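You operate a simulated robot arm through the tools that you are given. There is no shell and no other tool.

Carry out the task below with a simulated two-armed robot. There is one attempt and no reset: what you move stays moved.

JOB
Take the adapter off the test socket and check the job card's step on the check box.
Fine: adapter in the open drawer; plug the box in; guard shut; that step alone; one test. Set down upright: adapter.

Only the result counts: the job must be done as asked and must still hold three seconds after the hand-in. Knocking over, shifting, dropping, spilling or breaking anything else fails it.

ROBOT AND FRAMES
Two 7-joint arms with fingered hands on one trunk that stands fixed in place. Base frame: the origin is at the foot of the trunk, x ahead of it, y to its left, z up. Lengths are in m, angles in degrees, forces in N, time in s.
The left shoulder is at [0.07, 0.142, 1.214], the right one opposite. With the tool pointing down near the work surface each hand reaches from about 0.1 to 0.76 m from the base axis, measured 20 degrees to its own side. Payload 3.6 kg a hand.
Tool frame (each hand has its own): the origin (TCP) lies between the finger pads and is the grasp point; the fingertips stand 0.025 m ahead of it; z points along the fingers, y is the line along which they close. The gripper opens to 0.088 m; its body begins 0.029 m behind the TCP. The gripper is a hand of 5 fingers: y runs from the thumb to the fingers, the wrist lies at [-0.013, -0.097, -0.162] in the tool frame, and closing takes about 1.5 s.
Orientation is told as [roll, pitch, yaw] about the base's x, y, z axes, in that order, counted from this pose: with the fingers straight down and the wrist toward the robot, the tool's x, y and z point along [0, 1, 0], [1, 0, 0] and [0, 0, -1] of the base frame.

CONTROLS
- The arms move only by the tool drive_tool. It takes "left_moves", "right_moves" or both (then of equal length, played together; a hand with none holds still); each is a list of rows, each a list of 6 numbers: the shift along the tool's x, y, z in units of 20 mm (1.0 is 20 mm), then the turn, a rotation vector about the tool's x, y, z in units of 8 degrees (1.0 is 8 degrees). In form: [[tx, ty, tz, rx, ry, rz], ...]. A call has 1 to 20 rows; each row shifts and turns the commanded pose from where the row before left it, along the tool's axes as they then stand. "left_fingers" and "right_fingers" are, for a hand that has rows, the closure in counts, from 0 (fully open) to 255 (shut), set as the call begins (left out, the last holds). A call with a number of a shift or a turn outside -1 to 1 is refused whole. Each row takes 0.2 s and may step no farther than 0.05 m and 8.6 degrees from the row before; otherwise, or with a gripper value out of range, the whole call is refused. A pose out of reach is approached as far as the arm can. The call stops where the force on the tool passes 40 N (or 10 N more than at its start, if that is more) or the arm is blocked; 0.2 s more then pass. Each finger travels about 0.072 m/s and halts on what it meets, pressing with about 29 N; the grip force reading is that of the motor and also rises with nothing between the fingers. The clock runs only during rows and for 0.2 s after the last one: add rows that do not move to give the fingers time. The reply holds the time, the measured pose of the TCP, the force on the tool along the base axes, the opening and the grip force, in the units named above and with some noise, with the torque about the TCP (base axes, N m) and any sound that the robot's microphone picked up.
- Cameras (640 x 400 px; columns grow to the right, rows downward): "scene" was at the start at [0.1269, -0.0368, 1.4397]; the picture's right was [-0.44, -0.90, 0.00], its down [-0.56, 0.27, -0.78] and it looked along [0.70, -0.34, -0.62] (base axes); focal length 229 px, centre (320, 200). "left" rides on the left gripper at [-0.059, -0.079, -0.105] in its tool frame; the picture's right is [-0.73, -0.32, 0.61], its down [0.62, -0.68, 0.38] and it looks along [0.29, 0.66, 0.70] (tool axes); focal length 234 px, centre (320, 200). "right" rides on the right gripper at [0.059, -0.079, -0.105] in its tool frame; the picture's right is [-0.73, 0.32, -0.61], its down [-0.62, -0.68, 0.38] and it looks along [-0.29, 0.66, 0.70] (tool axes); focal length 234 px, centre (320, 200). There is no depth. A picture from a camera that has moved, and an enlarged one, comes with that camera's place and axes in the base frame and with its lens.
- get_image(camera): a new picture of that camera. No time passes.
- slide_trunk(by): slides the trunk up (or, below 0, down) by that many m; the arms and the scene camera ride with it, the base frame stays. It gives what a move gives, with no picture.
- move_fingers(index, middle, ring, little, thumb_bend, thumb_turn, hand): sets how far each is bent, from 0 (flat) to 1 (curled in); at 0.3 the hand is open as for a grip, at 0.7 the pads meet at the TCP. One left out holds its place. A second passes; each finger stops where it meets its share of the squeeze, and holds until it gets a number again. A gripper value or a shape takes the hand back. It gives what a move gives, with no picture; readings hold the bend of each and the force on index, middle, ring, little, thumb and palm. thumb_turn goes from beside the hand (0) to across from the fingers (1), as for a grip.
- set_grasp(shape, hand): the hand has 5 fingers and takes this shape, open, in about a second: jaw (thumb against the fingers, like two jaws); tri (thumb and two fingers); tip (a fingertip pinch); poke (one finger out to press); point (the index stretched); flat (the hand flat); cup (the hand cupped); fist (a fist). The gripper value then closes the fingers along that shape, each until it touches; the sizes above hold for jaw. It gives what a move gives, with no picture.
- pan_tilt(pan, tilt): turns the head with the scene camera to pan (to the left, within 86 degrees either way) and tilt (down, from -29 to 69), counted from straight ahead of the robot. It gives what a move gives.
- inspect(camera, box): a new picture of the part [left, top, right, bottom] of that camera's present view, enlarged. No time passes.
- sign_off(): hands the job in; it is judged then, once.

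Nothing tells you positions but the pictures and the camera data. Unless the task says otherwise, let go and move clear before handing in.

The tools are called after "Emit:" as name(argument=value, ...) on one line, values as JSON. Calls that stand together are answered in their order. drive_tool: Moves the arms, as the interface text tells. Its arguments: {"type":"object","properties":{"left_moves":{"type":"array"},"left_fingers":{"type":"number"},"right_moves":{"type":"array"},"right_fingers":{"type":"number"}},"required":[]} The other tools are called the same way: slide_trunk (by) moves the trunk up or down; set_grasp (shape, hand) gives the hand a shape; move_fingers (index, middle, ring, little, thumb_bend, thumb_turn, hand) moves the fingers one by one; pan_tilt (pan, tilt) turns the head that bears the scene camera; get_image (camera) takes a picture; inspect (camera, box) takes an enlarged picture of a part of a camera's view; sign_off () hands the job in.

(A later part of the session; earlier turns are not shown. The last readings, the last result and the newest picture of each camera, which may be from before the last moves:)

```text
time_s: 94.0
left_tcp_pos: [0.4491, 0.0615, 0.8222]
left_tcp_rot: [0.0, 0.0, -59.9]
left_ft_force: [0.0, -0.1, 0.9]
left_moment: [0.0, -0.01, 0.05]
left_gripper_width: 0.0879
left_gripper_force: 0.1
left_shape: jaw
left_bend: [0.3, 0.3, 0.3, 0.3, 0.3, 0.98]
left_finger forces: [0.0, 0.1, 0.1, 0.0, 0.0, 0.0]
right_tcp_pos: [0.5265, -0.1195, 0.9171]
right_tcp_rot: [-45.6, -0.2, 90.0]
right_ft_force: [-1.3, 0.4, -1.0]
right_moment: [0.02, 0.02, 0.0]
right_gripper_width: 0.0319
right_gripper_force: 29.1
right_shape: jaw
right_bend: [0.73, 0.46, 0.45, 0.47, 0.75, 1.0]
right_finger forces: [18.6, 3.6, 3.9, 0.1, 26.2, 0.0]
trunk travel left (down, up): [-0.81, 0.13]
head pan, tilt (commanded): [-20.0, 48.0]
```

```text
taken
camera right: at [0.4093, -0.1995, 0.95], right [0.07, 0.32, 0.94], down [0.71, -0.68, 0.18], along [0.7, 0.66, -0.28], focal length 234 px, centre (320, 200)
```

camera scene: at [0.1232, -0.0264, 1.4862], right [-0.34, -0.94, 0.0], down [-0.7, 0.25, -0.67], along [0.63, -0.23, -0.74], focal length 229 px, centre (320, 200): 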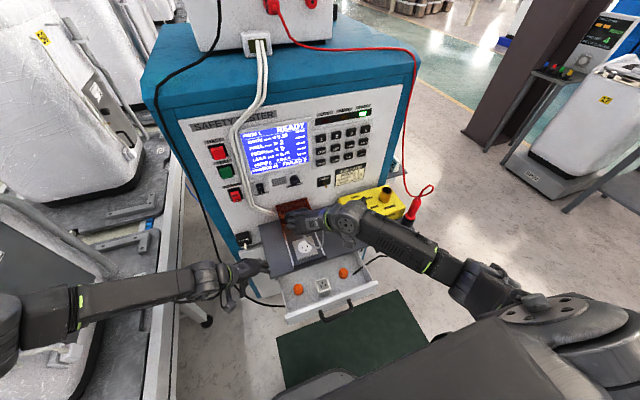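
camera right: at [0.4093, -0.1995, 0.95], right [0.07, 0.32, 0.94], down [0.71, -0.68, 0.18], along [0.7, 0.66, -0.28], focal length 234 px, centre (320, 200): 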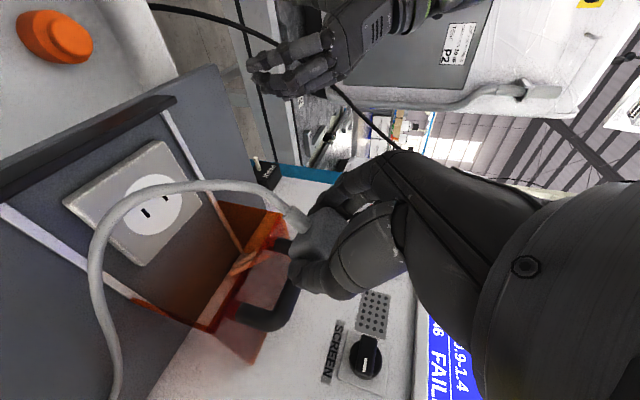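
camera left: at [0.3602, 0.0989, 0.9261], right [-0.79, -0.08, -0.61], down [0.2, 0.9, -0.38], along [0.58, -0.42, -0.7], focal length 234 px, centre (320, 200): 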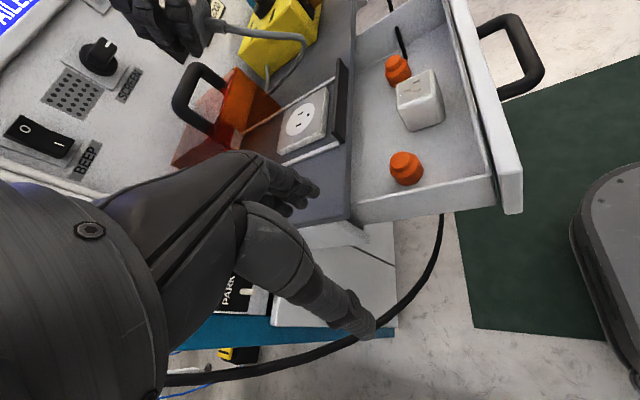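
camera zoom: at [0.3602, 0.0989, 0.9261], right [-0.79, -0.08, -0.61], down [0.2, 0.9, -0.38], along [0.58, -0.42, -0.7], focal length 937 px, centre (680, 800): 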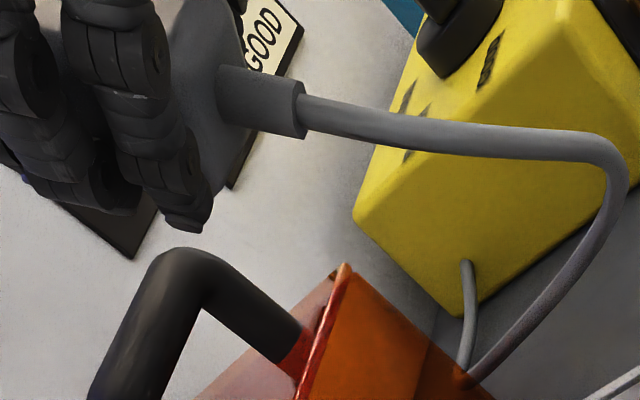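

The pin face is still unclear. I'll untilt and instead roll the hand so the plug's underside faces left toward the left wrist camera.

Emit:
drive_tool(right_moves=[[0, 0, 0, 0, 0.9375, 0], [0, 0, 0, 0, 0.9375, 0], [0, 0, 0, 0, 0.9375, 0], [0, 0, 0, 0, 0.9375, 0], [0, 0, 0, 0, 0.9375, 0], [0, 0, 0, 0, 0.9375, 0], [0, 0, 0, -0.9375, 0, 0], [0, 0, 0, -0.9375, 0, 0], [0, 0, 0, -0.9375, 0, 0], [0, 0, 0, -0.9375, 0, 0], [0, 0, 0, -0.9375, 0, 0]])

Emit:
get_image(camera="left")

Emit:
inspect(camera="left", box=[160, 0, 280, 75])

Emit:
inspect(camera="scene", box=[270, 170, 390, 250])

```text
time_s: 96.4
left_tcp_pos: [0.4513, 0.059, 0.8204]
left_tcp_rot: [-0.1, -0.1, -59.9]
left_ft_force: [0.4, -0.3, 0.2]
left_moment: [-0.01, -0.03, -0.01]
left_gripper_width: 0.0876
left_gripper_force: 0.1
left_shape: jaw
left_bend: [0.3, 0.3, 0.3, 0.3, 0.3, 0.98]
left_finger forces: [0.0, 0.1, 0.1, 0.1, 0.0, 0.0]
right_tcp_pos: [0.5266, -0.1201, 0.9168]
right_tcp_rot: [-0.6, -37.7, 90.2]
right_ft_force: [0.2, 0.3, -0.5]
right_moment: [0.0, 0.02, -0.01]
right_gripper_width: 0.0316
right_gripper_force: 28.9
right_shape: jaw
right_bend: [0.73, 0.46, 0.45, 0.47, 0.75, 1.0]
right_finger forces: [18.6, 3.5, 3.7, 0.0, 26.2, 0.0]
trunk travel left (down, up): [-0.81, 0.13]
head pan, tilt (commanded): [-20.0, 48.0]
```

```text
taken
camera left: at [0.3608, 0.0988, 0.9259], right [-0.79, -0.08, -0.61], down [0.2, 0.9, -0.38], along [0.58, -0.42, -0.7], focal length 234 px, centre (320, 200)
```

left: 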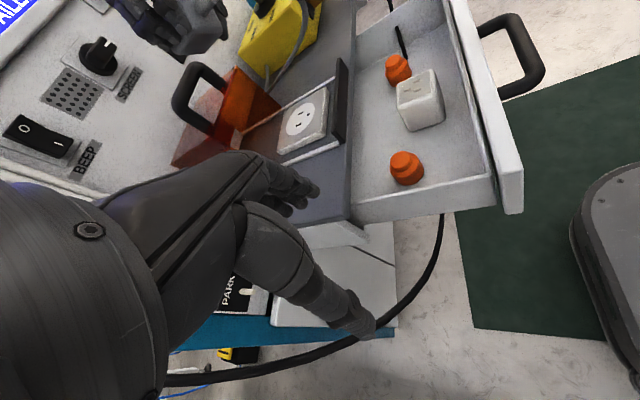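

```text
5.33 times, centred on (220, 38) of left
camera zoom: at [0.3608, 0.0988, 0.9259], right [-0.79, -0.08, -0.61], down [0.2, 0.9, -0.38], along [0.58, -0.42, -0.7], focal length 1249 px, centre (853, 1067)
```

zoom: 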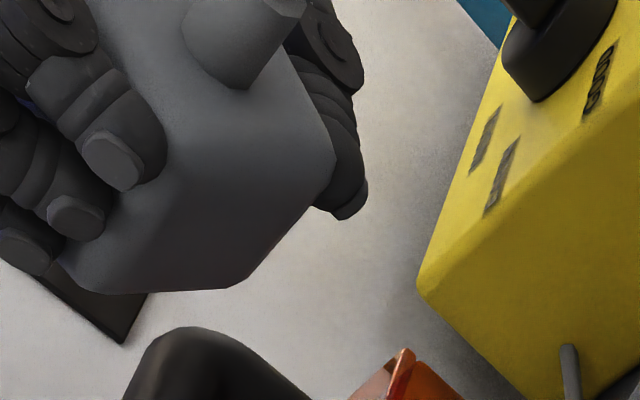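

```text
5.00 times, centred on (330, 210) of scene
camera zoom: at [0.1241, -0.0265, 1.4861], right [-0.34, -0.94, 0.0], down [-0.7, 0.25, -0.67], along [0.63, -0.23, -0.74], focal length 1147 px, centre (270, 150)
```

zoom: 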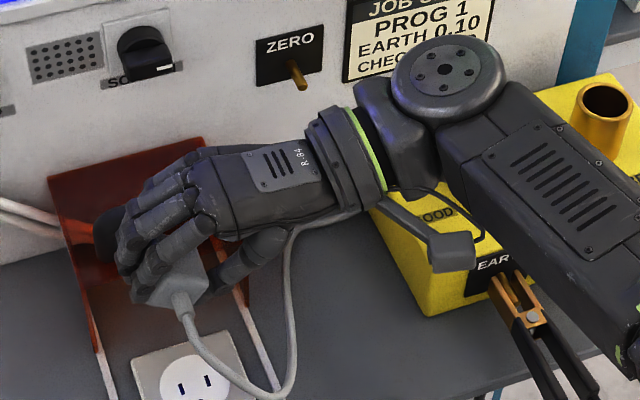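

Emit:
inspect(camera="left", box=[175, 10, 225, 50])

Emit:
inspect(camera="scene", box=[285, 205, 325, 235])

Emit:
get_image(camera="right")

```text
10.00 times, centred on (200, 30) of left
camera zoom: at [0.3608, 0.0988, 0.9259], right [-0.79, -0.08, -0.61], down [0.2, 0.9, -0.38], along [0.58, -0.42, -0.7], focal length 2342 px, centre (1520, 1900)
```

zoom: 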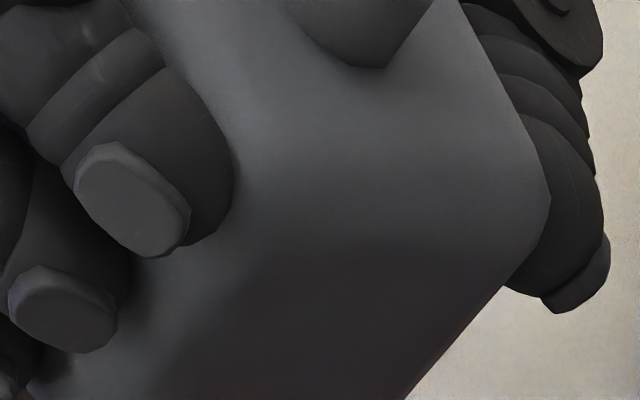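

```text
13.33 times, centred on (305, 220) of scene
camera zoom: at [0.1241, -0.0265, 1.4861], right [-0.34, -0.94, 0.0], down [-0.7, 0.25, -0.67], along [0.63, -0.23, -0.74], focal length 3059 px, centre (520, -67)
```

zoom: 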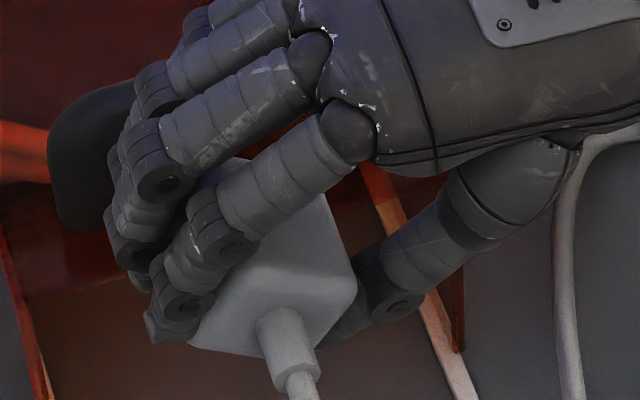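

```text
taken
camera right: at [0.4669, -0.2476, 0.952], right [0.72, -0.12, 0.68], down [0.63, -0.3, -0.72], along [0.29, 0.94, -0.14], focal length 234 px, centre (320, 200)
```

right: 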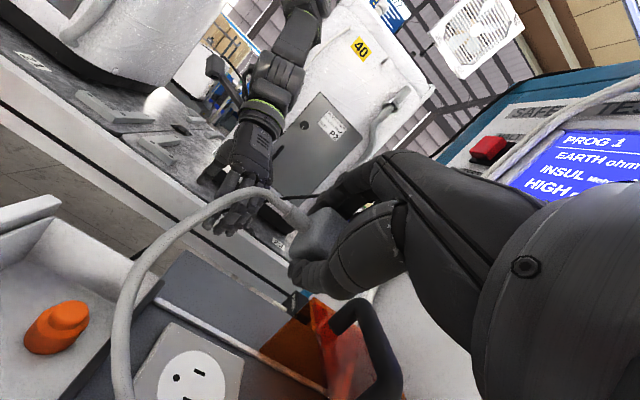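

The underside is smooth, so I'll roll back and tilt the hand fully forward so the +x face points up toward the head camera, and look between thumb and fingers.

Emit:
drive_tool(right_moves=[[0, 0, 0, 0.9375, 0, 0], [0, 0, 0, 0.9375, 0, 0], [0, 0, 0, 0.9375, 0, 0], [0, 0, 0, 0.9375, 0, 0], [0, 0, 0, 0.9375, 0, 0], [0, 0, 0, 0, -0.9375, 0], [0, 0, 0, 0, -0.9375, 0], [0, 0, 0, 0, -0.9375, 0], [0, 0, 0, 0, -0.9375, 0], [0, 0, 0, 0, -0.9375, 0], [0, 0, 0, 0, -0.9375, 0], [0, 0, 0, 0, -0.9375, 0], [0, 0, 0, 0, -0.9375, 0], [0, 0, 0, 0, -0.9375, 0], [0, 0, 0, 0, -0.9375, 0]])

Emit:
inspect(camera="scene", box=[270, 170, 390, 250])

Emit:
get_image(camera="scene")

Emit:
get_image(camera="left")

```text
time_s: 99.6
left_tcp_pos: [0.4507, 0.0604, 0.8215]
left_tcp_rot: [0.0, 0.0, -60.0]
left_ft_force: [-0.2, 0.8, 0.6]
left_moment: [0.01, -0.03, 0.0]
left_gripper_width: 0.0876
left_gripper_force: 0.1
left_shape: jaw
left_bend: [0.3, 0.3, 0.3, 0.3, 0.3, 0.98]
left_finger forces: [0.0, 0.1, 0.0, 0.1, 0.1, 0.1]
right_tcp_pos: [0.5258, -0.1202, 0.9184]
right_tcp_rot: [-75.5, -0.2, 89.8]
right_ft_force: [-0.9, -0.4, -1.2]
right_moment: [0.04, 0.03, 0.0]
right_gripper_width: 0.0317
right_gripper_force: 29.3
right_shape: jaw
right_bend: [0.73, 0.46, 0.45, 0.47, 0.75, 1.0]
right_finger forces: [18.8, 3.5, 3.7, 0.0, 26.1, 0.0]
trunk travel left (down, up): [-0.81, 0.13]
head pan, tilt (commanded): [-20.0, 48.0]
```

```text
5.00 times, centred on (330, 210) of scene
camera zoom: at [0.1234, -0.0262, 1.4862], right [-0.34, -0.94, 0.0], down [-0.7, 0.25, -0.67], along [0.63, -0.23, -0.74], focal length 1147 px, centre (270, 150)
```

zoom: 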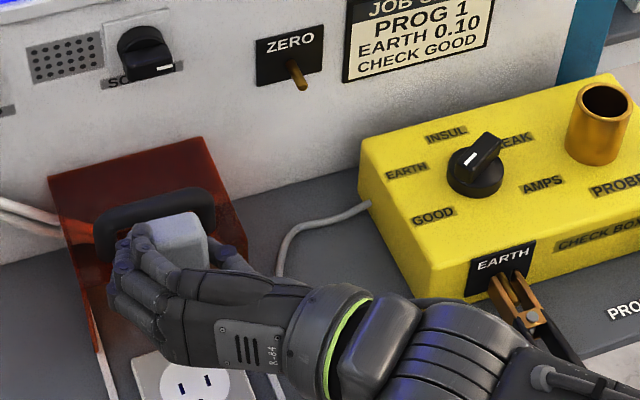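

```text
taken
camera scene: at [0.1234, -0.0262, 1.4862], right [-0.34, -0.94, 0.0], down [-0.7, 0.25, -0.67], along [0.63, -0.23, -0.74], focal length 229 px, centre (320, 200)
```

scene: 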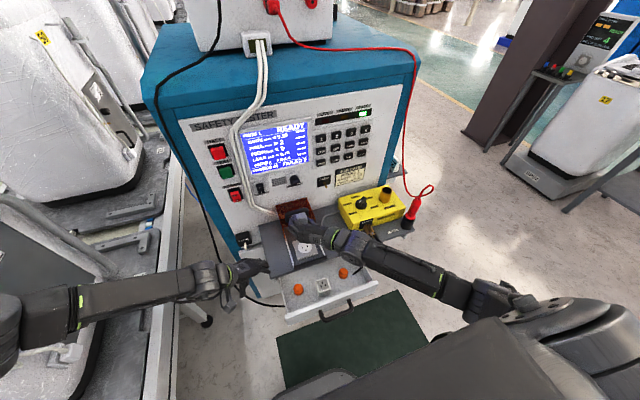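

```text
taken
camera left: at [0.3603, 0.099, 0.9261], right [-0.79, -0.08, -0.61], down [0.2, 0.9, -0.38], along [0.58, -0.42, -0.7], focal length 234 px, centre (320, 200)
```

left: 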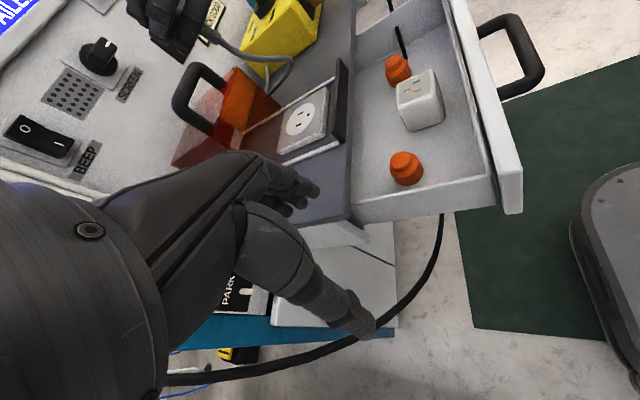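

Emit:
inspect(camera="scene", box=[288, 205, 328, 230])

```text
16.00 times, centred on (308, 218) of scene
camera zoom: at [0.1234, -0.0262, 1.4862], right [-0.34, -0.94, 0.0], down [-0.7, 0.25, -0.67], along [0.63, -0.23, -0.74], focal length 3670 px, centre (512, -80)
```

zoom: 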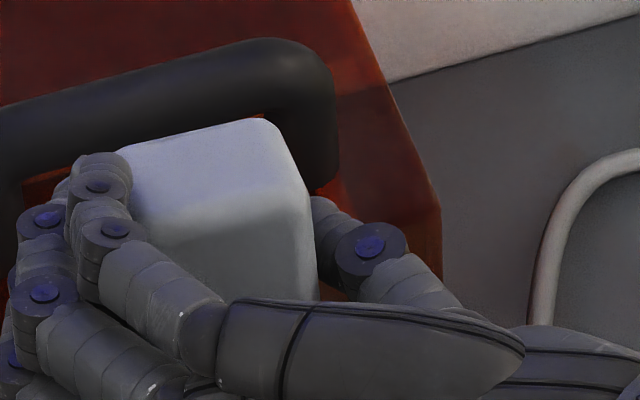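

No face shows pins; the plug model is a plain block, so it belongs flat on the socket in its original upright attitude with the cord toward the front opening. I'll bring the hand back upright over the socket.

Emit:
drive_tool(right_moves=[[0, 0, 0, 0, 0.9375, 0], [0, 0, 0, 0, 0.9375, 0], [0, 0, 0, 0, 0.9375, 0], [0, 0, 0, 0, 0.9375, 0], [0, 0, 0, 0, 0.9375, 0], [0, 0, 0, 0, 0.9375, 0], [0, 0, 0, 0, 0.9375, 0], [0, 0, 0, 0, 0.9375, 0], [0, 0, 0, 0, 0.9375, 0], [0, 0, 0, 0, 0.9375, 0]])

Emit:
drive_tool(left_moves=[[0, -0.9, -0.9, 0, 0, 0], [0, -0.9, -0.9, 0, 0, 0], [0, -0.9, -0.9, 0, 0, 0], [0, -0.5, -0.9, 0, 0, 0]])

Emit:
get_image(camera="right")

Emit:
inspect(camera="scene", box=[270, 180, 370, 260])

```text
time_s: 101.8
left_tcp_pos: [0.4505, 0.0608, 0.8211]
left_tcp_rot: [-0.1, -0.1, -59.9]
left_ft_force: [0.6, 0.0, -0.1]
left_moment: [0.02, 0.01, -0.02]
left_gripper_width: 0.0879
left_gripper_force: 0.1
left_shape: jaw
left_bend: [0.3, 0.3, 0.3, 0.3, 0.3, 0.98]
left_finger forces: [0.0, 0.0, 0.0, 0.0, 0.0, 0.1]
right_tcp_pos: [0.5266, -0.1204, 0.918]
right_tcp_rot: [-0.3, -0.2, 89.9]
right_ft_force: [0.0, 0.0, -1.2]
right_moment: [-0.01, 0.02, -0.02]
right_gripper_width: 0.0314
right_gripper_force: 29.5
right_shape: jaw
right_bend: [0.73, 0.46, 0.45, 0.47, 0.75, 1.0]
right_finger forces: [18.8, 3.2, 3.7, 0.1, 25.9, 0.1]
trunk travel left (down, up): [-0.81, 0.13]
head pan, tilt (commanded): [-20.0, 48.0]
```

```text
time_s: 102.8
left_tcp_pos: [0.4195, 0.1171, 0.8931]
left_tcp_rot: [0.0, 0.0, -60.0]
left_ft_force: [0.1, 0.3, 0.0]
left_moment: [0.0, 0.02, -0.01]
left_gripper_width: 0.088
left_gripper_force: 0.0
left_shape: jaw
left_bend: [0.3, 0.3, 0.3, 0.3, 0.3, 0.98]
left_finger forces: [0.0, 0.1, 0.0, 0.0, 0.0, 0.1]
right_tcp_pos: [0.5252, -0.1214, 0.9178]
right_tcp_rot: [-0.5, -0.1, 89.9]
right_ft_force: [-0.4, 0.0, -0.7]
right_moment: [-0.01, 0.0, 0.01]
right_gripper_width: 0.0315
right_gripper_force: 28.4
right_shape: jaw
right_bend: [0.73, 0.46, 0.45, 0.47, 0.75, 1.0]
right_finger forces: [18.9, 3.3, 3.7, 0.0, 26.0, 0.0]
trunk travel left (down, up): [-0.81, 0.13]
head pan, tilt (commanded): [-20.0, 48.0]
```

```text
taken
camera right: at [0.4654, -0.2001, 1.023], right [0.72, 0.32, 0.61], down [0.63, -0.68, -0.38], along [0.3, 0.66, -0.69], focal length 234 px, centre (320, 200)
```

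right: 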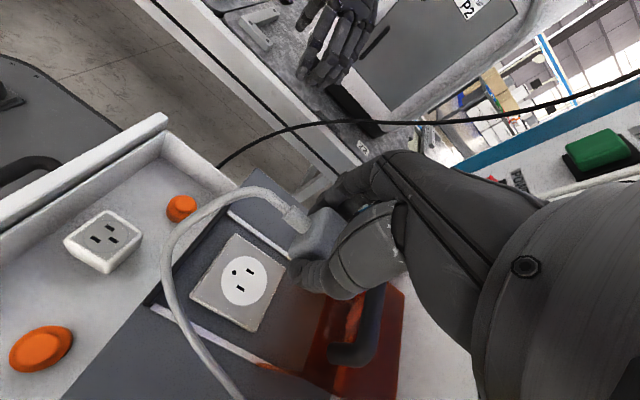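

```text
5.00 times, centred on (320, 220) of scene
camera zoom: at [0.1231, -0.0258, 1.4862], right [-0.34, -0.94, 0.0], down [-0.7, 0.25, -0.67], along [0.63, -0.23, -0.74], focal length 1147 px, centre (320, 100)
```

zoom: 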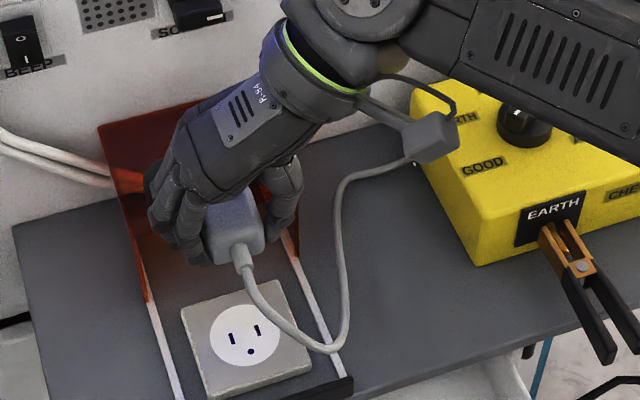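

Emit:
inspect(camera="right", box=[190, 230, 290, 330])

Emit:
inspect(camera="scene", box=[288, 225, 338, 262])

```text
4.00 times, centred on (240, 280) of right
camera zoom: at [0.4654, -0.2001, 1.023], right [0.72, 0.32, 0.61], down [0.63, -0.68, -0.38], along [0.3, 0.66, -0.69], focal length 937 px, centre (640, -120)
```

zoom: 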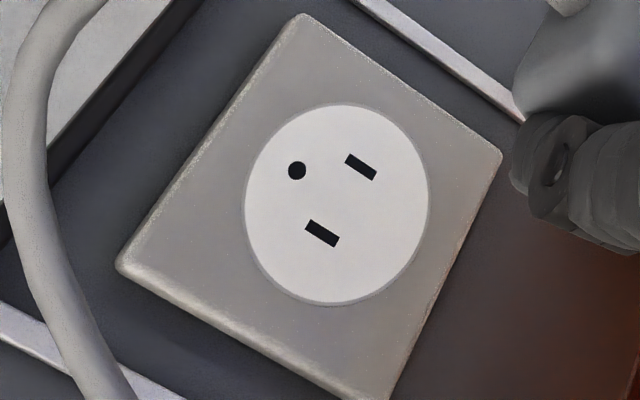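

```text
10.81 times, centred on (313, 244) of scene
camera zoom: at [0.1231, -0.0258, 1.4862], right [-0.34, -0.94, 0.0], down [-0.7, 0.25, -0.67], along [0.63, -0.23, -0.74], focal length 2480 px, centre (396, -270)
```

zoom: 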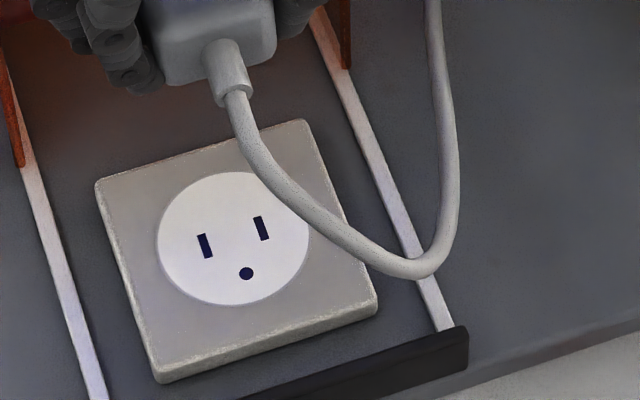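

Socket disc centre triangulates to (0.536, -0.1195, ~0.767), and the plug centre is about 9.5 mm ahead of the TCP. I'll descend to just above the socket.

Emit:
drive_tool(right_moves=[[-0.03, -0.02, 0.8, 0, 0, 0], [-0.03, -0.02, 0.8, 0, 0, 0], [0, 0, 0.8, 0, 0, 0], [0, 0, 0.8, 0, 0, 0], [0, 0, 0.8, 0, 0, 0], [0, 0, 0.7, 0, 0, 0]])

Emit:
inspect(camera="scene", box=[283, 220, 343, 262])

Emit:
inspect(camera="right", box=[230, 180, 370, 320])

Emit:
get_image(camera="left")

```text
time_s: 104.2
left_tcp_pos: [0.419, 0.1172, 0.8925]
left_tcp_rot: [0.1, -0.1, -60.0]
left_ft_force: [0.2, 0.1, 0.0]
left_moment: [0.02, -0.01, -0.02]
left_gripper_width: 0.088
left_gripper_force: 0.0
left_shape: jaw
left_bend: [0.3, 0.3, 0.3, 0.3, 0.3, 0.98]
left_finger forces: [0.0, 0.0, 0.1, 0.0, 0.1, 0.0]
right_tcp_pos: [0.5287, -0.122, 0.8237]
right_tcp_rot: [-0.3, -0.2, 89.8]
right_ft_force: [0.5, 0.8, -1.1]
right_moment: [-0.02, 0.02, 0.0]
right_gripper_width: 0.0317
right_gripper_force: 28.3
right_shape: jaw
right_bend: [0.73, 0.46, 0.45, 0.47, 0.75, 1.0]
right_finger forces: [18.9, 3.3, 3.6, 0.0, 25.8, 0.1]
trunk travel left (down, up): [-0.81, 0.13]
head pan, tilt (commanded): [-20.0, 48.0]
```

```text
9.52 times, centred on (313, 241) of scene
camera zoom: at [0.124, -0.026, 1.4862], right [-0.34, -0.94, 0.0], down [-0.7, 0.25, -0.67], along [0.63, -0.23, -0.74], focal length 2185 px, centre (387, -190)
```

zoom: 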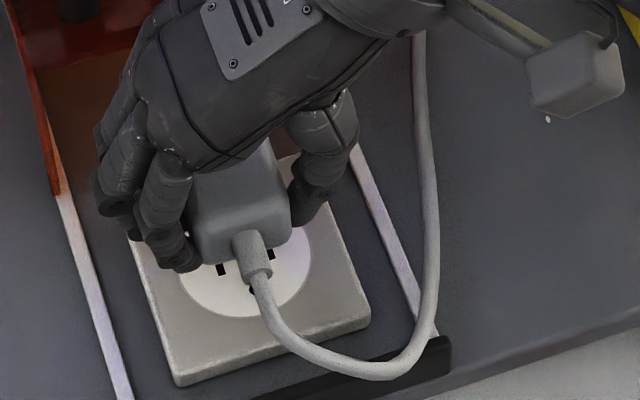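

```text
2.86 times, centred on (300, 250) of right
camera zoom: at [0.4686, -0.2013, 0.9287], right [0.72, 0.32, 0.61], down [0.62, -0.68, -0.38], along [0.3, 0.66, -0.69], focal length 669 px, centre (377, 57)
```

zoom: 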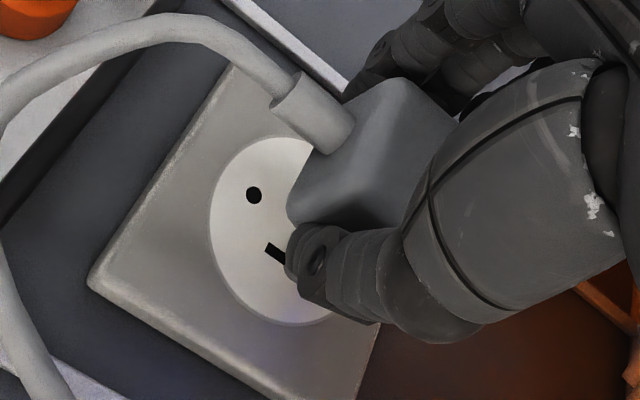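

```text
taken
camera left: at [0.3293, 0.1551, 0.9975], right [-0.79, -0.08, -0.61], down [0.2, 0.9, -0.38], along [0.58, -0.42, -0.7], focal length 234 px, centre (320, 200)
```

left: 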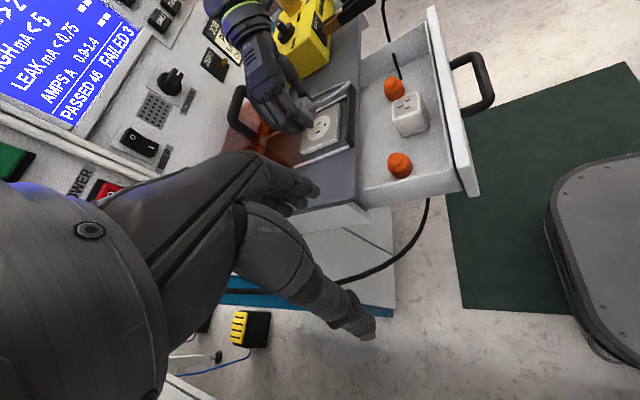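

Emit:
inspect(camera="left", box=[280, 80, 360, 160])

Emit:
inspect(camera="scene", box=[296, 232, 328, 256])

```text
5.00 times, centred on (320, 120) of left
camera zoom: at [0.3293, 0.1551, 0.9975], right [-0.79, -0.08, -0.61], down [0.2, 0.9, -0.38], along [0.58, -0.42, -0.7], focal length 1171 px, centre (320, 600)
```

zoom: 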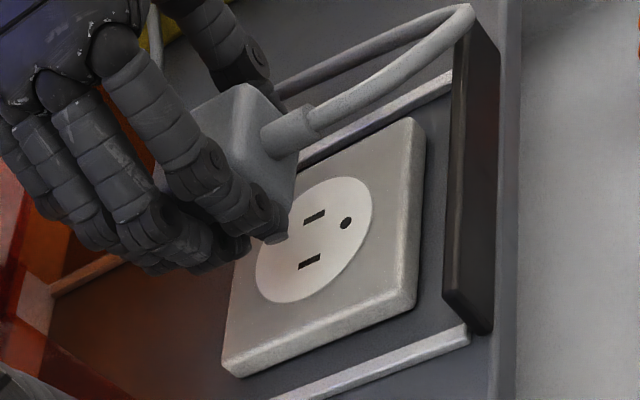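

```text
16.00 times, centred on (312, 244) of scene
camera zoom: at [0.124, -0.026, 1.4862], right [-0.34, -0.94, 0.0], down [-0.7, 0.25, -0.67], along [0.63, -0.23, -0.74], focal length 3670 px, centre (448, -504)
```

zoom: 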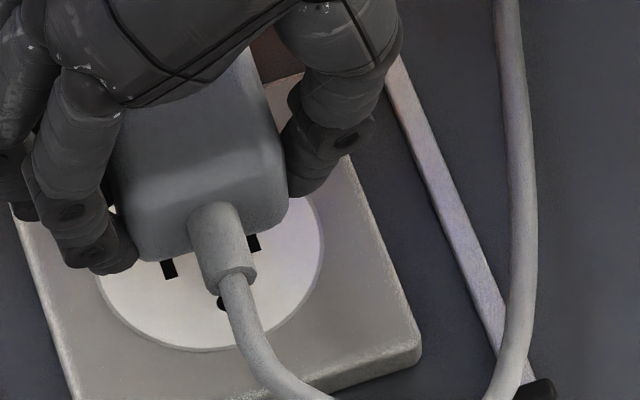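

Emit:
drive_tool(right_moves=[[0, 0, 0.3, 0, 0, 0], [0, 0, 0.3, 0, 0, 0], [0, 0, 0.2, 0, 0, 0]])

Emit:
drive_tool(right_moves=[[0, 0, 0.1, 0, 0, 0], [0, 0, 0.1, 0, 0, 0]])

Emit:
drive_tool(right_moves=[[0, 0, 0.1, 0, 0, 0], [0, 0, 0.1, 0, 0, 0]])

```text
time_s: 105.0
left_tcp_pos: [0.4196, 0.1177, 0.8924]
left_tcp_rot: [0.0, 0.0, -59.9]
left_ft_force: [0.4, 0.1, -0.1]
left_moment: [0.06, -0.01, -0.01]
left_gripper_width: 0.0877
left_gripper_force: 0.0
left_shape: jaw
left_bend: [0.3, 0.3, 0.3, 0.3, 0.3, 0.98]
left_finger forces: [0.0, 0.0, 0.0, 0.0, 0.1, 0.0]
right_tcp_pos: [0.5299, -0.1209, 0.8087]
right_tcp_rot: [-0.4, -0.2, 89.9]
right_ft_force: [-0.2, -0.6, -0.6]
right_moment: [-0.01, 0.01, 0.01]
right_gripper_width: 0.0315
right_gripper_force: 28.9
right_shape: jaw
right_bend: [0.73, 0.46, 0.45, 0.47, 0.75, 1.0]
right_finger forces: [18.7, 3.3, 3.6, 0.0, 25.9, 0.0]
trunk travel left (down, up): [-0.81, 0.13]
head pan, tilt (commanded): [-20.0, 48.0]
```

```text
time_s: 105.6
left_tcp_pos: [0.4203, 0.1159, 0.8928]
left_tcp_rot: [-0.1, 0.1, -59.9]
left_ft_force: [0.1, -0.1, 0.6]
left_moment: [-0.01, 0.03, 0.01]
left_gripper_width: 0.0879
left_gripper_force: 0.1
left_shape: jaw
left_bend: [0.3, 0.3, 0.3, 0.3, 0.3, 0.98]
left_finger forces: [0.0, 0.0, 0.0, 0.0, 0.1, 0.0]
right_tcp_pos: [0.5288, -0.1215, 0.8037]
right_tcp_rot: [-0.4, -0.1, 89.8]
right_ft_force: [-0.8, -0.6, -1.0]
right_moment: [0.0, 0.02, 0.02]
right_gripper_width: 0.0315
right_gripper_force: 29.0
right_shape: jaw
right_bend: [0.73, 0.46, 0.45, 0.47, 0.75, 1.0]
right_finger forces: [18.8, 3.4, 3.7, 0.0, 26.0, 0.0]
trunk travel left (down, up): [-0.81, 0.13]
head pan, tilt (commanded): [-20.0, 48.0]
```

```text
time_s: 106.2
left_tcp_pos: [0.42, 0.1166, 0.8931]
left_tcp_rot: [0.0, 0.0, -60.1]
left_ft_force: [-0.3, 0.2, -1.3]
left_moment: [-0.02, 0.0, 0.02]
left_gripper_width: 0.0878
left_gripper_force: 0.0
left_shape: jaw
left_bend: [0.3, 0.3, 0.3, 0.3, 0.3, 0.98]
left_finger forces: [0.0, 0.0, 0.0, 0.0, 0.0, 0.1]
right_tcp_pos: [0.5278, -0.1209, 0.7997]
right_tcp_rot: [-0.5, -0.2, 89.9]
right_ft_force: [-0.5, 1.0, -0.1]
right_moment: [-0.01, 0.0, 0.0]
right_gripper_width: 0.0313
right_gripper_force: 29.2
right_shape: jaw
right_bend: [0.73, 0.46, 0.45, 0.47, 0.75, 1.0]
right_finger forces: [18.9, 3.3, 3.7, 0.0, 25.8, 0.1]
trunk travel left (down, up): [-0.81, 0.13]
head pan, tilt (commanded): [-20.0, 48.0]
```

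Emit:
drive_tool(right_moves=[[0.1, 0, 0, 0, 0, 0], [0, 0, 0, 0, 0, 0]])

Emit:
inspect(camera="scene", box=[296, 232, 328, 256])

Emit:
inspect(camera="right", box=[230, 160, 370, 300])

Emit:
inspect(camera="left", box=[280, 90, 360, 150])

```text
time_s: 106.8
left_tcp_pos: [0.4194, 0.1162, 0.8923]
left_tcp_rot: [0.0, 0.0, -60.0]
left_ft_force: [0.5, -0.2, 0.0]
left_moment: [0.01, 0.02, -0.02]
left_gripper_width: 0.0878
left_gripper_force: 0.1
left_shape: jaw
left_bend: [0.3, 0.3, 0.3, 0.3, 0.3, 0.98]
left_finger forces: [0.0, 0.1, 0.0, 0.1, 0.1, 0.1]
right_tcp_pos: [0.5259, -0.12, 0.8002]
right_tcp_rot: [-0.5, -0.2, 89.8]
right_ft_force: [0.8, -0.4, -0.7]
right_moment: [-0.01, 0.04, 0.0]
right_gripper_width: 0.0315
right_gripper_force: 28.9
right_shape: jaw
right_bend: [0.73, 0.46, 0.45, 0.47, 0.75, 1.0]
right_finger forces: [18.8, 3.3, 3.7, 0.1, 25.8, 0.1]
trunk travel left (down, up): [-0.81, 0.13]
head pan, tilt (commanded): [-20.0, 48.0]
```

```text
16.00 times, centred on (312, 244) of scene
camera zoom: at [0.1238, -0.0261, 1.4862], right [-0.34, -0.94, 0.0], down [-0.7, 0.25, -0.67], along [0.63, -0.23, -0.74], focal length 3670 px, centre (448, -504)
```

zoom: 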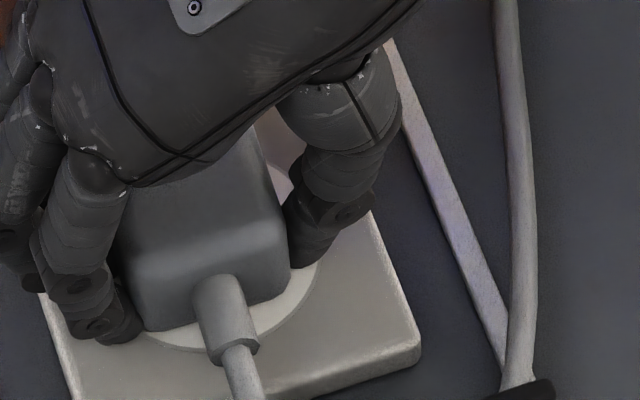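

```text
2.86 times, centred on (300, 230) of right
camera zoom: at [0.4658, -0.2001, 0.9044], right [0.72, 0.32, 0.61], down [0.62, -0.68, -0.38], along [0.3, 0.66, -0.69], focal length 669 px, centre (377, 114)
```

zoom: 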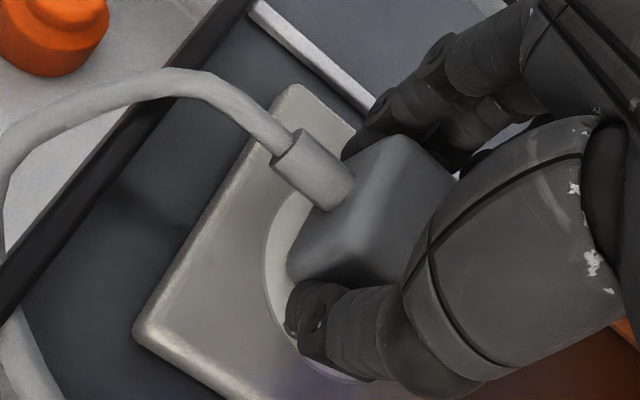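

```text
6.67 times, centred on (320, 120) of left
camera zoom: at [0.3292, 0.155, 0.9976], right [-0.79, -0.08, -0.61], down [0.2, 0.9, -0.38], along [0.58, -0.42, -0.7], focal length 1561 px, centre (320, 733)
```

zoom: 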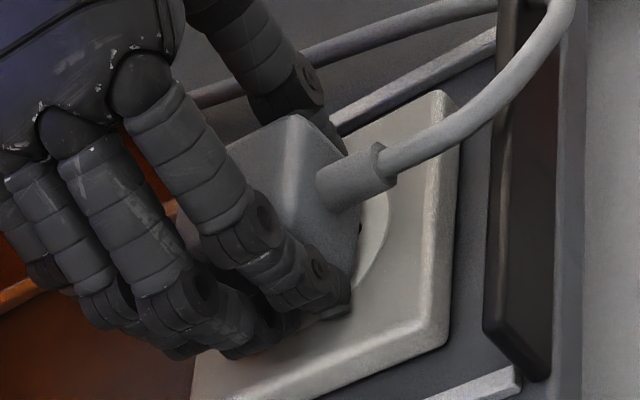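

Emit:
drive_tool(right_moves=[[0, 0, 0.1, 0, 0, 0], [0, 0, 0.1, 0, 0, 0]])

Emit:
drive_tool(right_moves=[[0, 0, 0.08, 0, 0, 0], [0, 0, 0, 0, 0, 0]])

Emit:
drive_tool(right_moves=[[0, 0, 0.08, 0, 0, 0], [0, 0, 0, 0, 0, 0]])

```text
time_s: 107.4
left_tcp_pos: [0.418, 0.1163, 0.8942]
left_tcp_rot: [0.1, -0.1, -60.1]
left_ft_force: [-0.4, 0.2, -0.4]
left_moment: [-0.03, -0.05, 0.0]
left_gripper_width: 0.0877
left_gripper_force: 0.1
left_shape: jaw
left_bend: [0.3, 0.3, 0.3, 0.3, 0.3, 0.98]
left_finger forces: [0.0, 0.0, 0.0, 0.0, 0.1, 0.0]
right_tcp_pos: [0.5253, -0.1216, 0.7977]
right_tcp_rot: [-0.8, -0.2, 89.7]
right_ft_force: [1.9, -1.2, 18.4]
right_moment: [0.43, 0.09, -0.04]
right_gripper_width: 0.0318
right_gripper_force: 28.8
right_shape: jaw
right_bend: [0.73, 0.46, 0.45, 0.47, 0.75, 1.0]
right_finger forces: [34.2, 3.2, 3.3, 0.0, 27.0, 0.0]
trunk travel left (down, up): [-0.81, 0.13]
head pan, tilt (commanded): [-20.0, 48.0]
```

```text
time_s: 108.2
left_tcp_pos: [0.4163, 0.1166, 0.8938]
left_tcp_rot: [0.1, 0.0, -60.0]
left_ft_force: [0.5, 0.2, -0.2]
left_moment: [-0.01, 0.0, 0.01]
left_gripper_width: 0.0879
left_gripper_force: 0.0
left_shape: jaw
left_bend: [0.3, 0.3, 0.3, 0.3, 0.3, 0.98]
left_finger forces: [0.0, 0.1, 0.1, 0.0, 0.0, 0.1]
right_tcp_pos: [0.5275, -0.12, 0.7989]
right_tcp_rot: [-0.9, -0.5, 89.8]
right_ft_force: [-6.0, -2.1, 20.1]
right_moment: [0.24, 0.26, 0.15]
right_gripper_width: 0.032
right_gripper_force: 29.3
right_shape: jaw
right_bend: [0.74, 0.46, 0.45, 0.47, 0.75, 1.0]
right_finger forces: [32.1, 3.5, 3.5, 0.0, 31.5, 0.0]
trunk travel left (down, up): [-0.81, 0.13]
head pan, tilt (commanded): [-20.0, 48.0]
stopped in row 2 (right hand): the force on the tool passed its limit at 41 N (the readings are from after the stop); the commanded pose is now the measured one
```

```text
time_s: 108.9
left_tcp_pos: [0.4166, 0.1161, 0.8931]
left_tcp_rot: [0.2, 0.0, -60.0]
left_ft_force: [-0.1, -0.8, -0.3]
left_moment: [-0.02, -0.01, 0.02]
left_gripper_width: 0.0877
left_gripper_force: 0.0
left_shape: jaw
left_bend: [0.3, 0.3, 0.3, 0.3, 0.3, 0.98]
left_finger forces: [0.1, 0.1, 0.1, 0.0, 0.0, 0.1]
right_tcp_pos: [0.5276, -0.1192, 0.797]
right_tcp_rot: [-1.3, -0.6, 89.8]
right_ft_force: [-6.6, -2.4, 24.3]
right_moment: [0.18, 0.3, 0.08]
right_gripper_width: 0.0324
right_gripper_force: 28.7
right_shape: jaw
right_bend: [0.74, 0.46, 0.46, 0.47, 0.75, 1.0]
right_finger forces: [32.7, 2.9, 3.4, 0.0, 34.6, 0.0]
trunk travel left (down, up): [-0.81, 0.13]
head pan, tilt (commanded): [-20.0, 48.0]
stopped in row 2 (right hand): the force on the tool passed its limit at 41 N (the readings are from after the stop); the commanded pose is now the measured one
```

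Fingertips and plug reach the plate together at TCP z about 0.797. I'll look at how the plug sits.

Emit:
inspect(camera="scene", box=[296, 232, 328, 256])

Emit:
inspect(camera="right", box=[230, 160, 370, 300])

Emit:
inspect(camera="left", box=[280, 90, 360, 150])

Emit:
inspect(camera="scene", box=[220, 120, 380, 200])

```text
16.00 times, centred on (312, 244) of scene
camera zoom: at [0.12, -0.0262, 1.4863], right [-0.34, -0.94, 0.0], down [-0.7, 0.25, -0.67], along [0.63, -0.23, -0.74], focal length 3670 px, centre (448, -504)
```

zoom: 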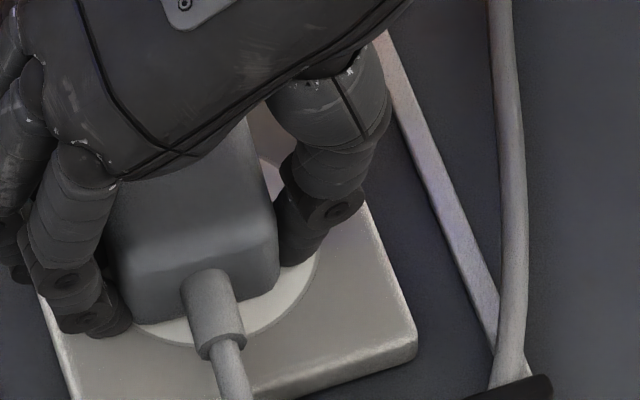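

```text
2.86 times, centred on (300, 230) of right
camera zoom: at [0.4668, -0.1992, 0.9016], right [0.71, 0.31, 0.62], down [0.63, -0.68, -0.38], along [0.31, 0.66, -0.68], focal length 669 px, centre (377, 114)
```

zoom: 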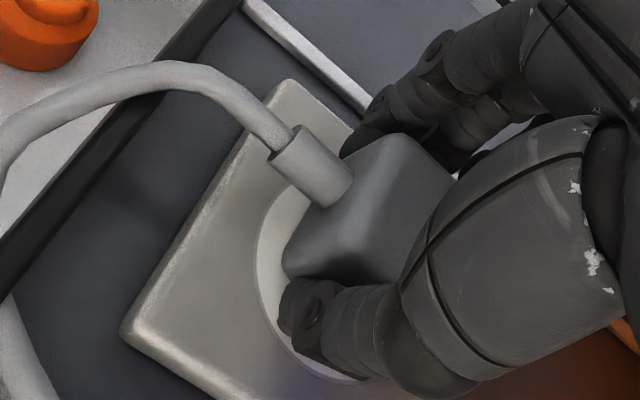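

```text
6.67 times, centred on (320, 120) of left
camera zoom: at [0.3267, 0.155, 0.9982], right [-0.79, -0.08, -0.61], down [0.2, 0.9, -0.38], along [0.58, -0.42, -0.69], focal length 1561 px, centre (320, 733)
```

zoom: 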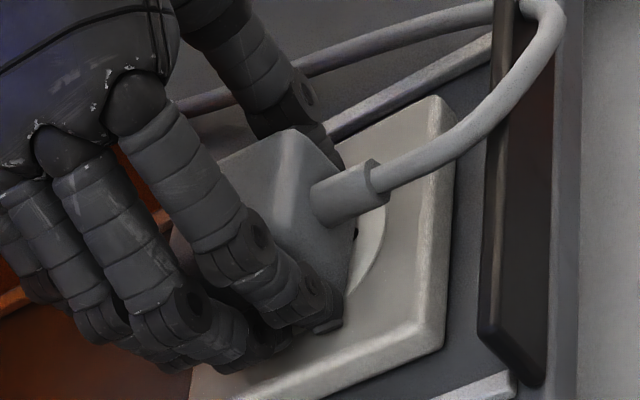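

```text
4.00 times, centred on (300, 160) of scene
camera zoom: at [0.12, -0.0262, 1.4863], right [-0.34, -0.94, 0.0], down [-0.7, 0.25, -0.67], along [0.63, -0.23, -0.74], focal length 918 px, centre (400, 360)
```

zoom: 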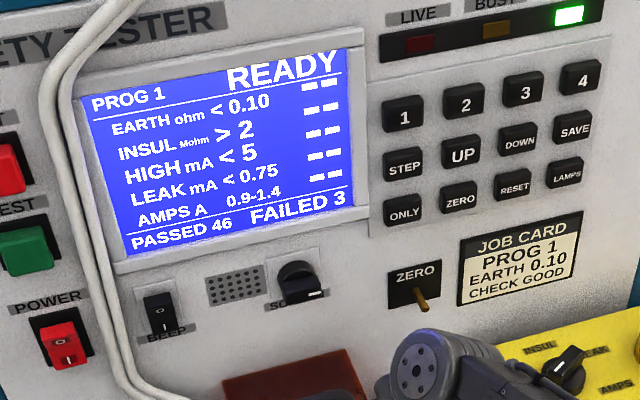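

Emit:
drive_tool(right_moves=[[0.05, -0.03, -0.06, 0, 0, 0], [0, 0, 0, 0, 0, 0]])

Emit:
drive_tool(right_moves=[[0, 0, 0, 0, 0, 0], [0, 0, 0, 0, 0, 0], [0, 0, 0, 0, 0, 0], [0, 0, 0, 0, 0, 0], [0, 0, 0, 0, 0, 0], [0, 0, 0, 0, 0, 0]], right_fingers=75)

Emit:
inspect(camera="scene", box=[296, 232, 328, 256])

Emit:
inspect(camera="left", box=[280, 90, 360, 150])

Emit:
inspect(camera="right", box=[230, 160, 370, 300])

```text
time_s: 109.5
left_tcp_pos: [0.4177, 0.1171, 0.8933]
left_tcp_rot: [0.1, -0.1, -59.9]
left_ft_force: [-0.6, 0.7, 0.5]
left_moment: [-0.03, -0.02, 0.01]
left_gripper_width: 0.0879
left_gripper_force: 0.0
left_shape: jaw
left_bend: [0.3, 0.3, 0.3, 0.3, 0.3, 0.98]
left_finger forces: [0.1, 0.1, 0.0, 0.0, 0.0, 0.0]
right_tcp_pos: [0.5277, -0.1198, 0.7977]
right_tcp_rot: [-1.1, -0.5, 89.8]
right_ft_force: [2.0, 0.0, 19.3]
right_moment: [0.31, 0.04, 0.01]
right_gripper_width: 0.032
right_gripper_force: 29.2
right_shape: jaw
right_bend: [0.74, 0.46, 0.46, 0.47, 0.75, 1.0]
right_finger forces: [33.3, 3.6, 4.2, 0.1, 31.5, 0.1]
trunk travel left (down, up): [-0.81, 0.13]
head pan, tilt (commanded): [-20.0, 48.0]
```

```text
time_s: 110.9
left_tcp_pos: [0.419, 0.1179, 0.894]
left_tcp_rot: [-0.2, -0.1, -60.0]
left_ft_force: [-0.7, 0.5, 0.0]
left_moment: [0.0, 0.0, -0.01]
left_gripper_width: 0.0877
left_gripper_force: 0.1
left_shape: jaw
left_bend: [0.3, 0.3, 0.3, 0.3, 0.3, 0.98]
left_finger forces: [0.1, 0.0, 0.0, 0.0, 0.0, 0.1]
right_tcp_pos: [0.5259, -0.1199, 0.7975]
right_tcp_rot: [-1.0, -0.3, 89.9]
right_ft_force: [0.2, 6.8, 15.8]
right_moment: [-0.29, 0.09, -0.03]
right_gripper_width: 0.053
right_gripper_force: 0.0
right_shape: jaw
right_bend: [0.27, 0.37, 0.34, 0.35, 0.69, 1.0]
right_finger forces: [0.0, 0.0, 0.0, 0.1, 16.2, 0.0]
trunk travel left (down, up): [-0.81, 0.13]
head pan, tilt (commanded): [-20.0, 48.0]
```

```text
16.00 times, centred on (312, 244) of scene
camera zoom: at [0.1208, -0.0241, 1.4865], right [-0.34, -0.94, 0.0], down [-0.7, 0.25, -0.67], along [0.63, -0.23, -0.74], focal length 3670 px, centre (448, -504)
```

zoom: 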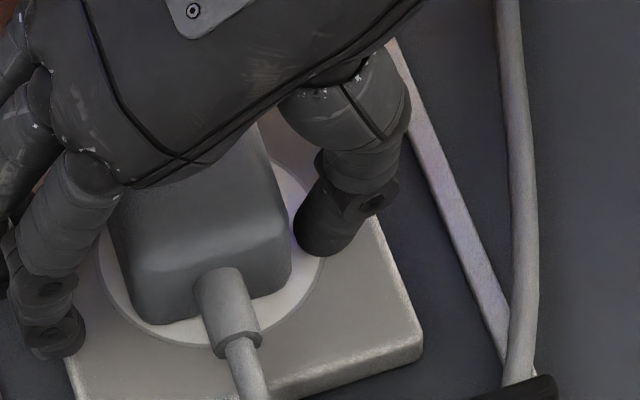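

```text
6.67 times, centred on (320, 120) of left
camera zoom: at [0.3272, 0.1563, 0.9981], right [-0.79, -0.08, -0.61], down [0.2, 0.9, -0.38], along [0.58, -0.42, -0.69], focal length 1561 px, centre (320, 733)
```

zoom: 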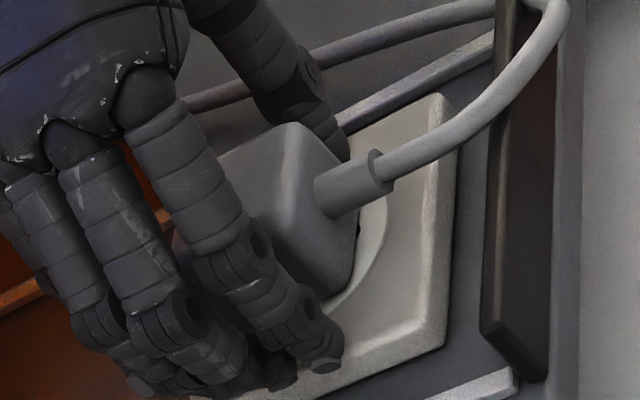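

```text
2.86 times, centred on (300, 230) of right
camera zoom: at [0.4653, -0.1989, 0.9018], right [0.72, 0.32, 0.62], down [0.63, -0.68, -0.38], along [0.3, 0.66, -0.69], focal length 669 px, centre (377, 114)
```

zoom: 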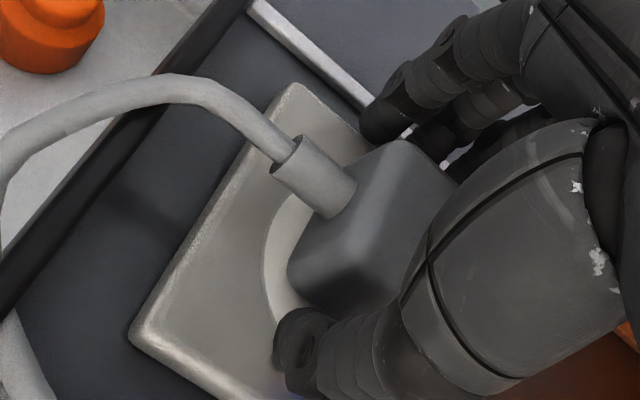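

The plug is released on the socket but the thumb is pressing on the plate. I'll lift the hand a little to free it and then measure the plug's centering.

Emit:
drive_tool(right_moves=[[0, 0, -0.15, 0, 0, 0], [0, 0, -0.15, 0, 0, 0], [0, 0, -0.2, 0, 0, 0], [0, 0, 0, 0, 0, 0]])

Emit:
drive_tool(right_moves=[[0, 0, -0.6, 0, 0, 0], [0, 0, -0.9, 0, 0, 0], [0, 0, -0.9, 0, 0, 0], [0, 0, -0.9, 0, 0, 0]])

Emit:
inspect(camera="scene", box=[290, 225, 334, 258])

Emit:
inspect(camera="left", box=[280, 90, 360, 150])

Emit:
inspect(camera="right", box=[210, 210, 330, 330])

```text
time_s: 111.9
left_tcp_pos: [0.4189, 0.1169, 0.8938]
left_tcp_rot: [-0.1, 0.0, -60.0]
left_ft_force: [0.0, 0.3, 0.1]
left_moment: [0.01, 0.02, -0.03]
left_gripper_width: 0.0881
left_gripper_force: 0.0
left_shape: jaw
left_bend: [0.3, 0.3, 0.3, 0.3, 0.3, 0.98]
left_finger forces: [0.1, 0.1, 0.0, 0.1, 0.0, 0.1]
right_tcp_pos: [0.5273, -0.1206, 0.8052]
right_tcp_rot: [-0.9, -0.4, 89.8]
right_ft_force: [-0.5, -0.2, 0.5]
right_moment: [0.01, -0.02, -0.01]
right_gripper_width: 0.062
right_gripper_force: 0.0
right_shape: jaw
right_bend: [0.27, 0.37, 0.34, 0.35, 0.58, 0.99]
right_finger forces: [0.0, 0.1, 0.0, 0.0, 0.0, 0.1]
trunk travel left (down, up): [-0.81, 0.13]
head pan, tilt (commanded): [-20.0, 48.0]
```

```text
time_s: 112.9
left_tcp_pos: [0.419, 0.1173, 0.8921]
left_tcp_rot: [0.1, 0.1, -59.9]
left_ft_force: [-0.1, 0.0, -0.2]
left_moment: [0.02, 0.0, 0.01]
left_gripper_width: 0.0876
left_gripper_force: 0.1
left_shape: jaw
left_bend: [0.3, 0.3, 0.3, 0.3, 0.3, 0.98]
left_finger forces: [0.0, 0.0, 0.0, 0.0, 0.0, 0.0]
right_tcp_pos: [0.5249, -0.1215, 0.8723]
right_tcp_rot: [-0.8, -0.4, 89.6]
right_ft_force: [0.2, -0.3, 0.3]
right_moment: [0.02, -0.04, -0.02]
right_gripper_width: 0.0621
right_gripper_force: 0.0
right_shape: jaw
right_bend: [0.27, 0.37, 0.34, 0.35, 0.58, 0.99]
right_finger forces: [0.1, 0.0, 0.0, 0.0, 0.1, 0.1]
trunk travel left (down, up): [-0.81, 0.13]
head pan, tilt (commanded): [-20.0, 48.0]
```

```text
12.12 times, centred on (312, 242) of scene
camera zoom: at [0.1234, -0.0263, 1.4862], right [-0.34, -0.94, 0.0], down [-0.7, 0.25, -0.67], along [0.63, -0.23, -0.74], focal length 2781 px, centre (417, -303)
```

zoom: 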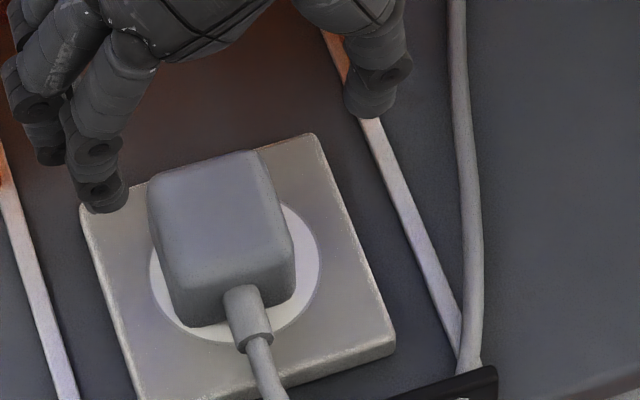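

```text
6.67 times, centred on (320, 120) of left
camera zoom: at [0.3289, 0.1549, 0.9977], right [-0.79, -0.08, -0.61], down [0.2, 0.9, -0.38], along [0.58, -0.42, -0.7], focal length 1561 px, centre (320, 733)
```

zoom: 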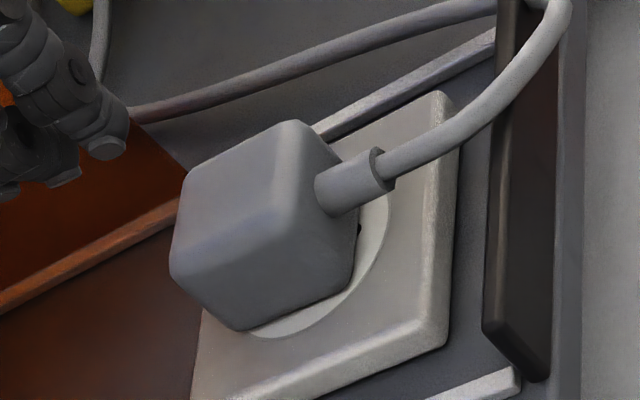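

```text
3.33 times, centred on (270, 270) of right
camera zoom: at [0.4644, -0.2016, 0.9768], right [0.72, 0.32, 0.62], down [0.63, -0.68, -0.38], along [0.3, 0.66, -0.69], focal length 781 px, centre (487, -33)
```

zoom: 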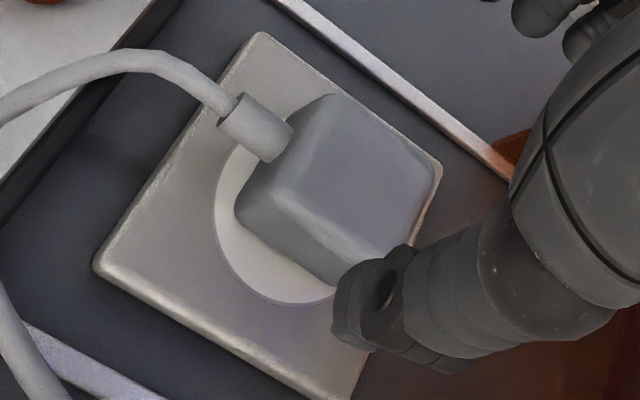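

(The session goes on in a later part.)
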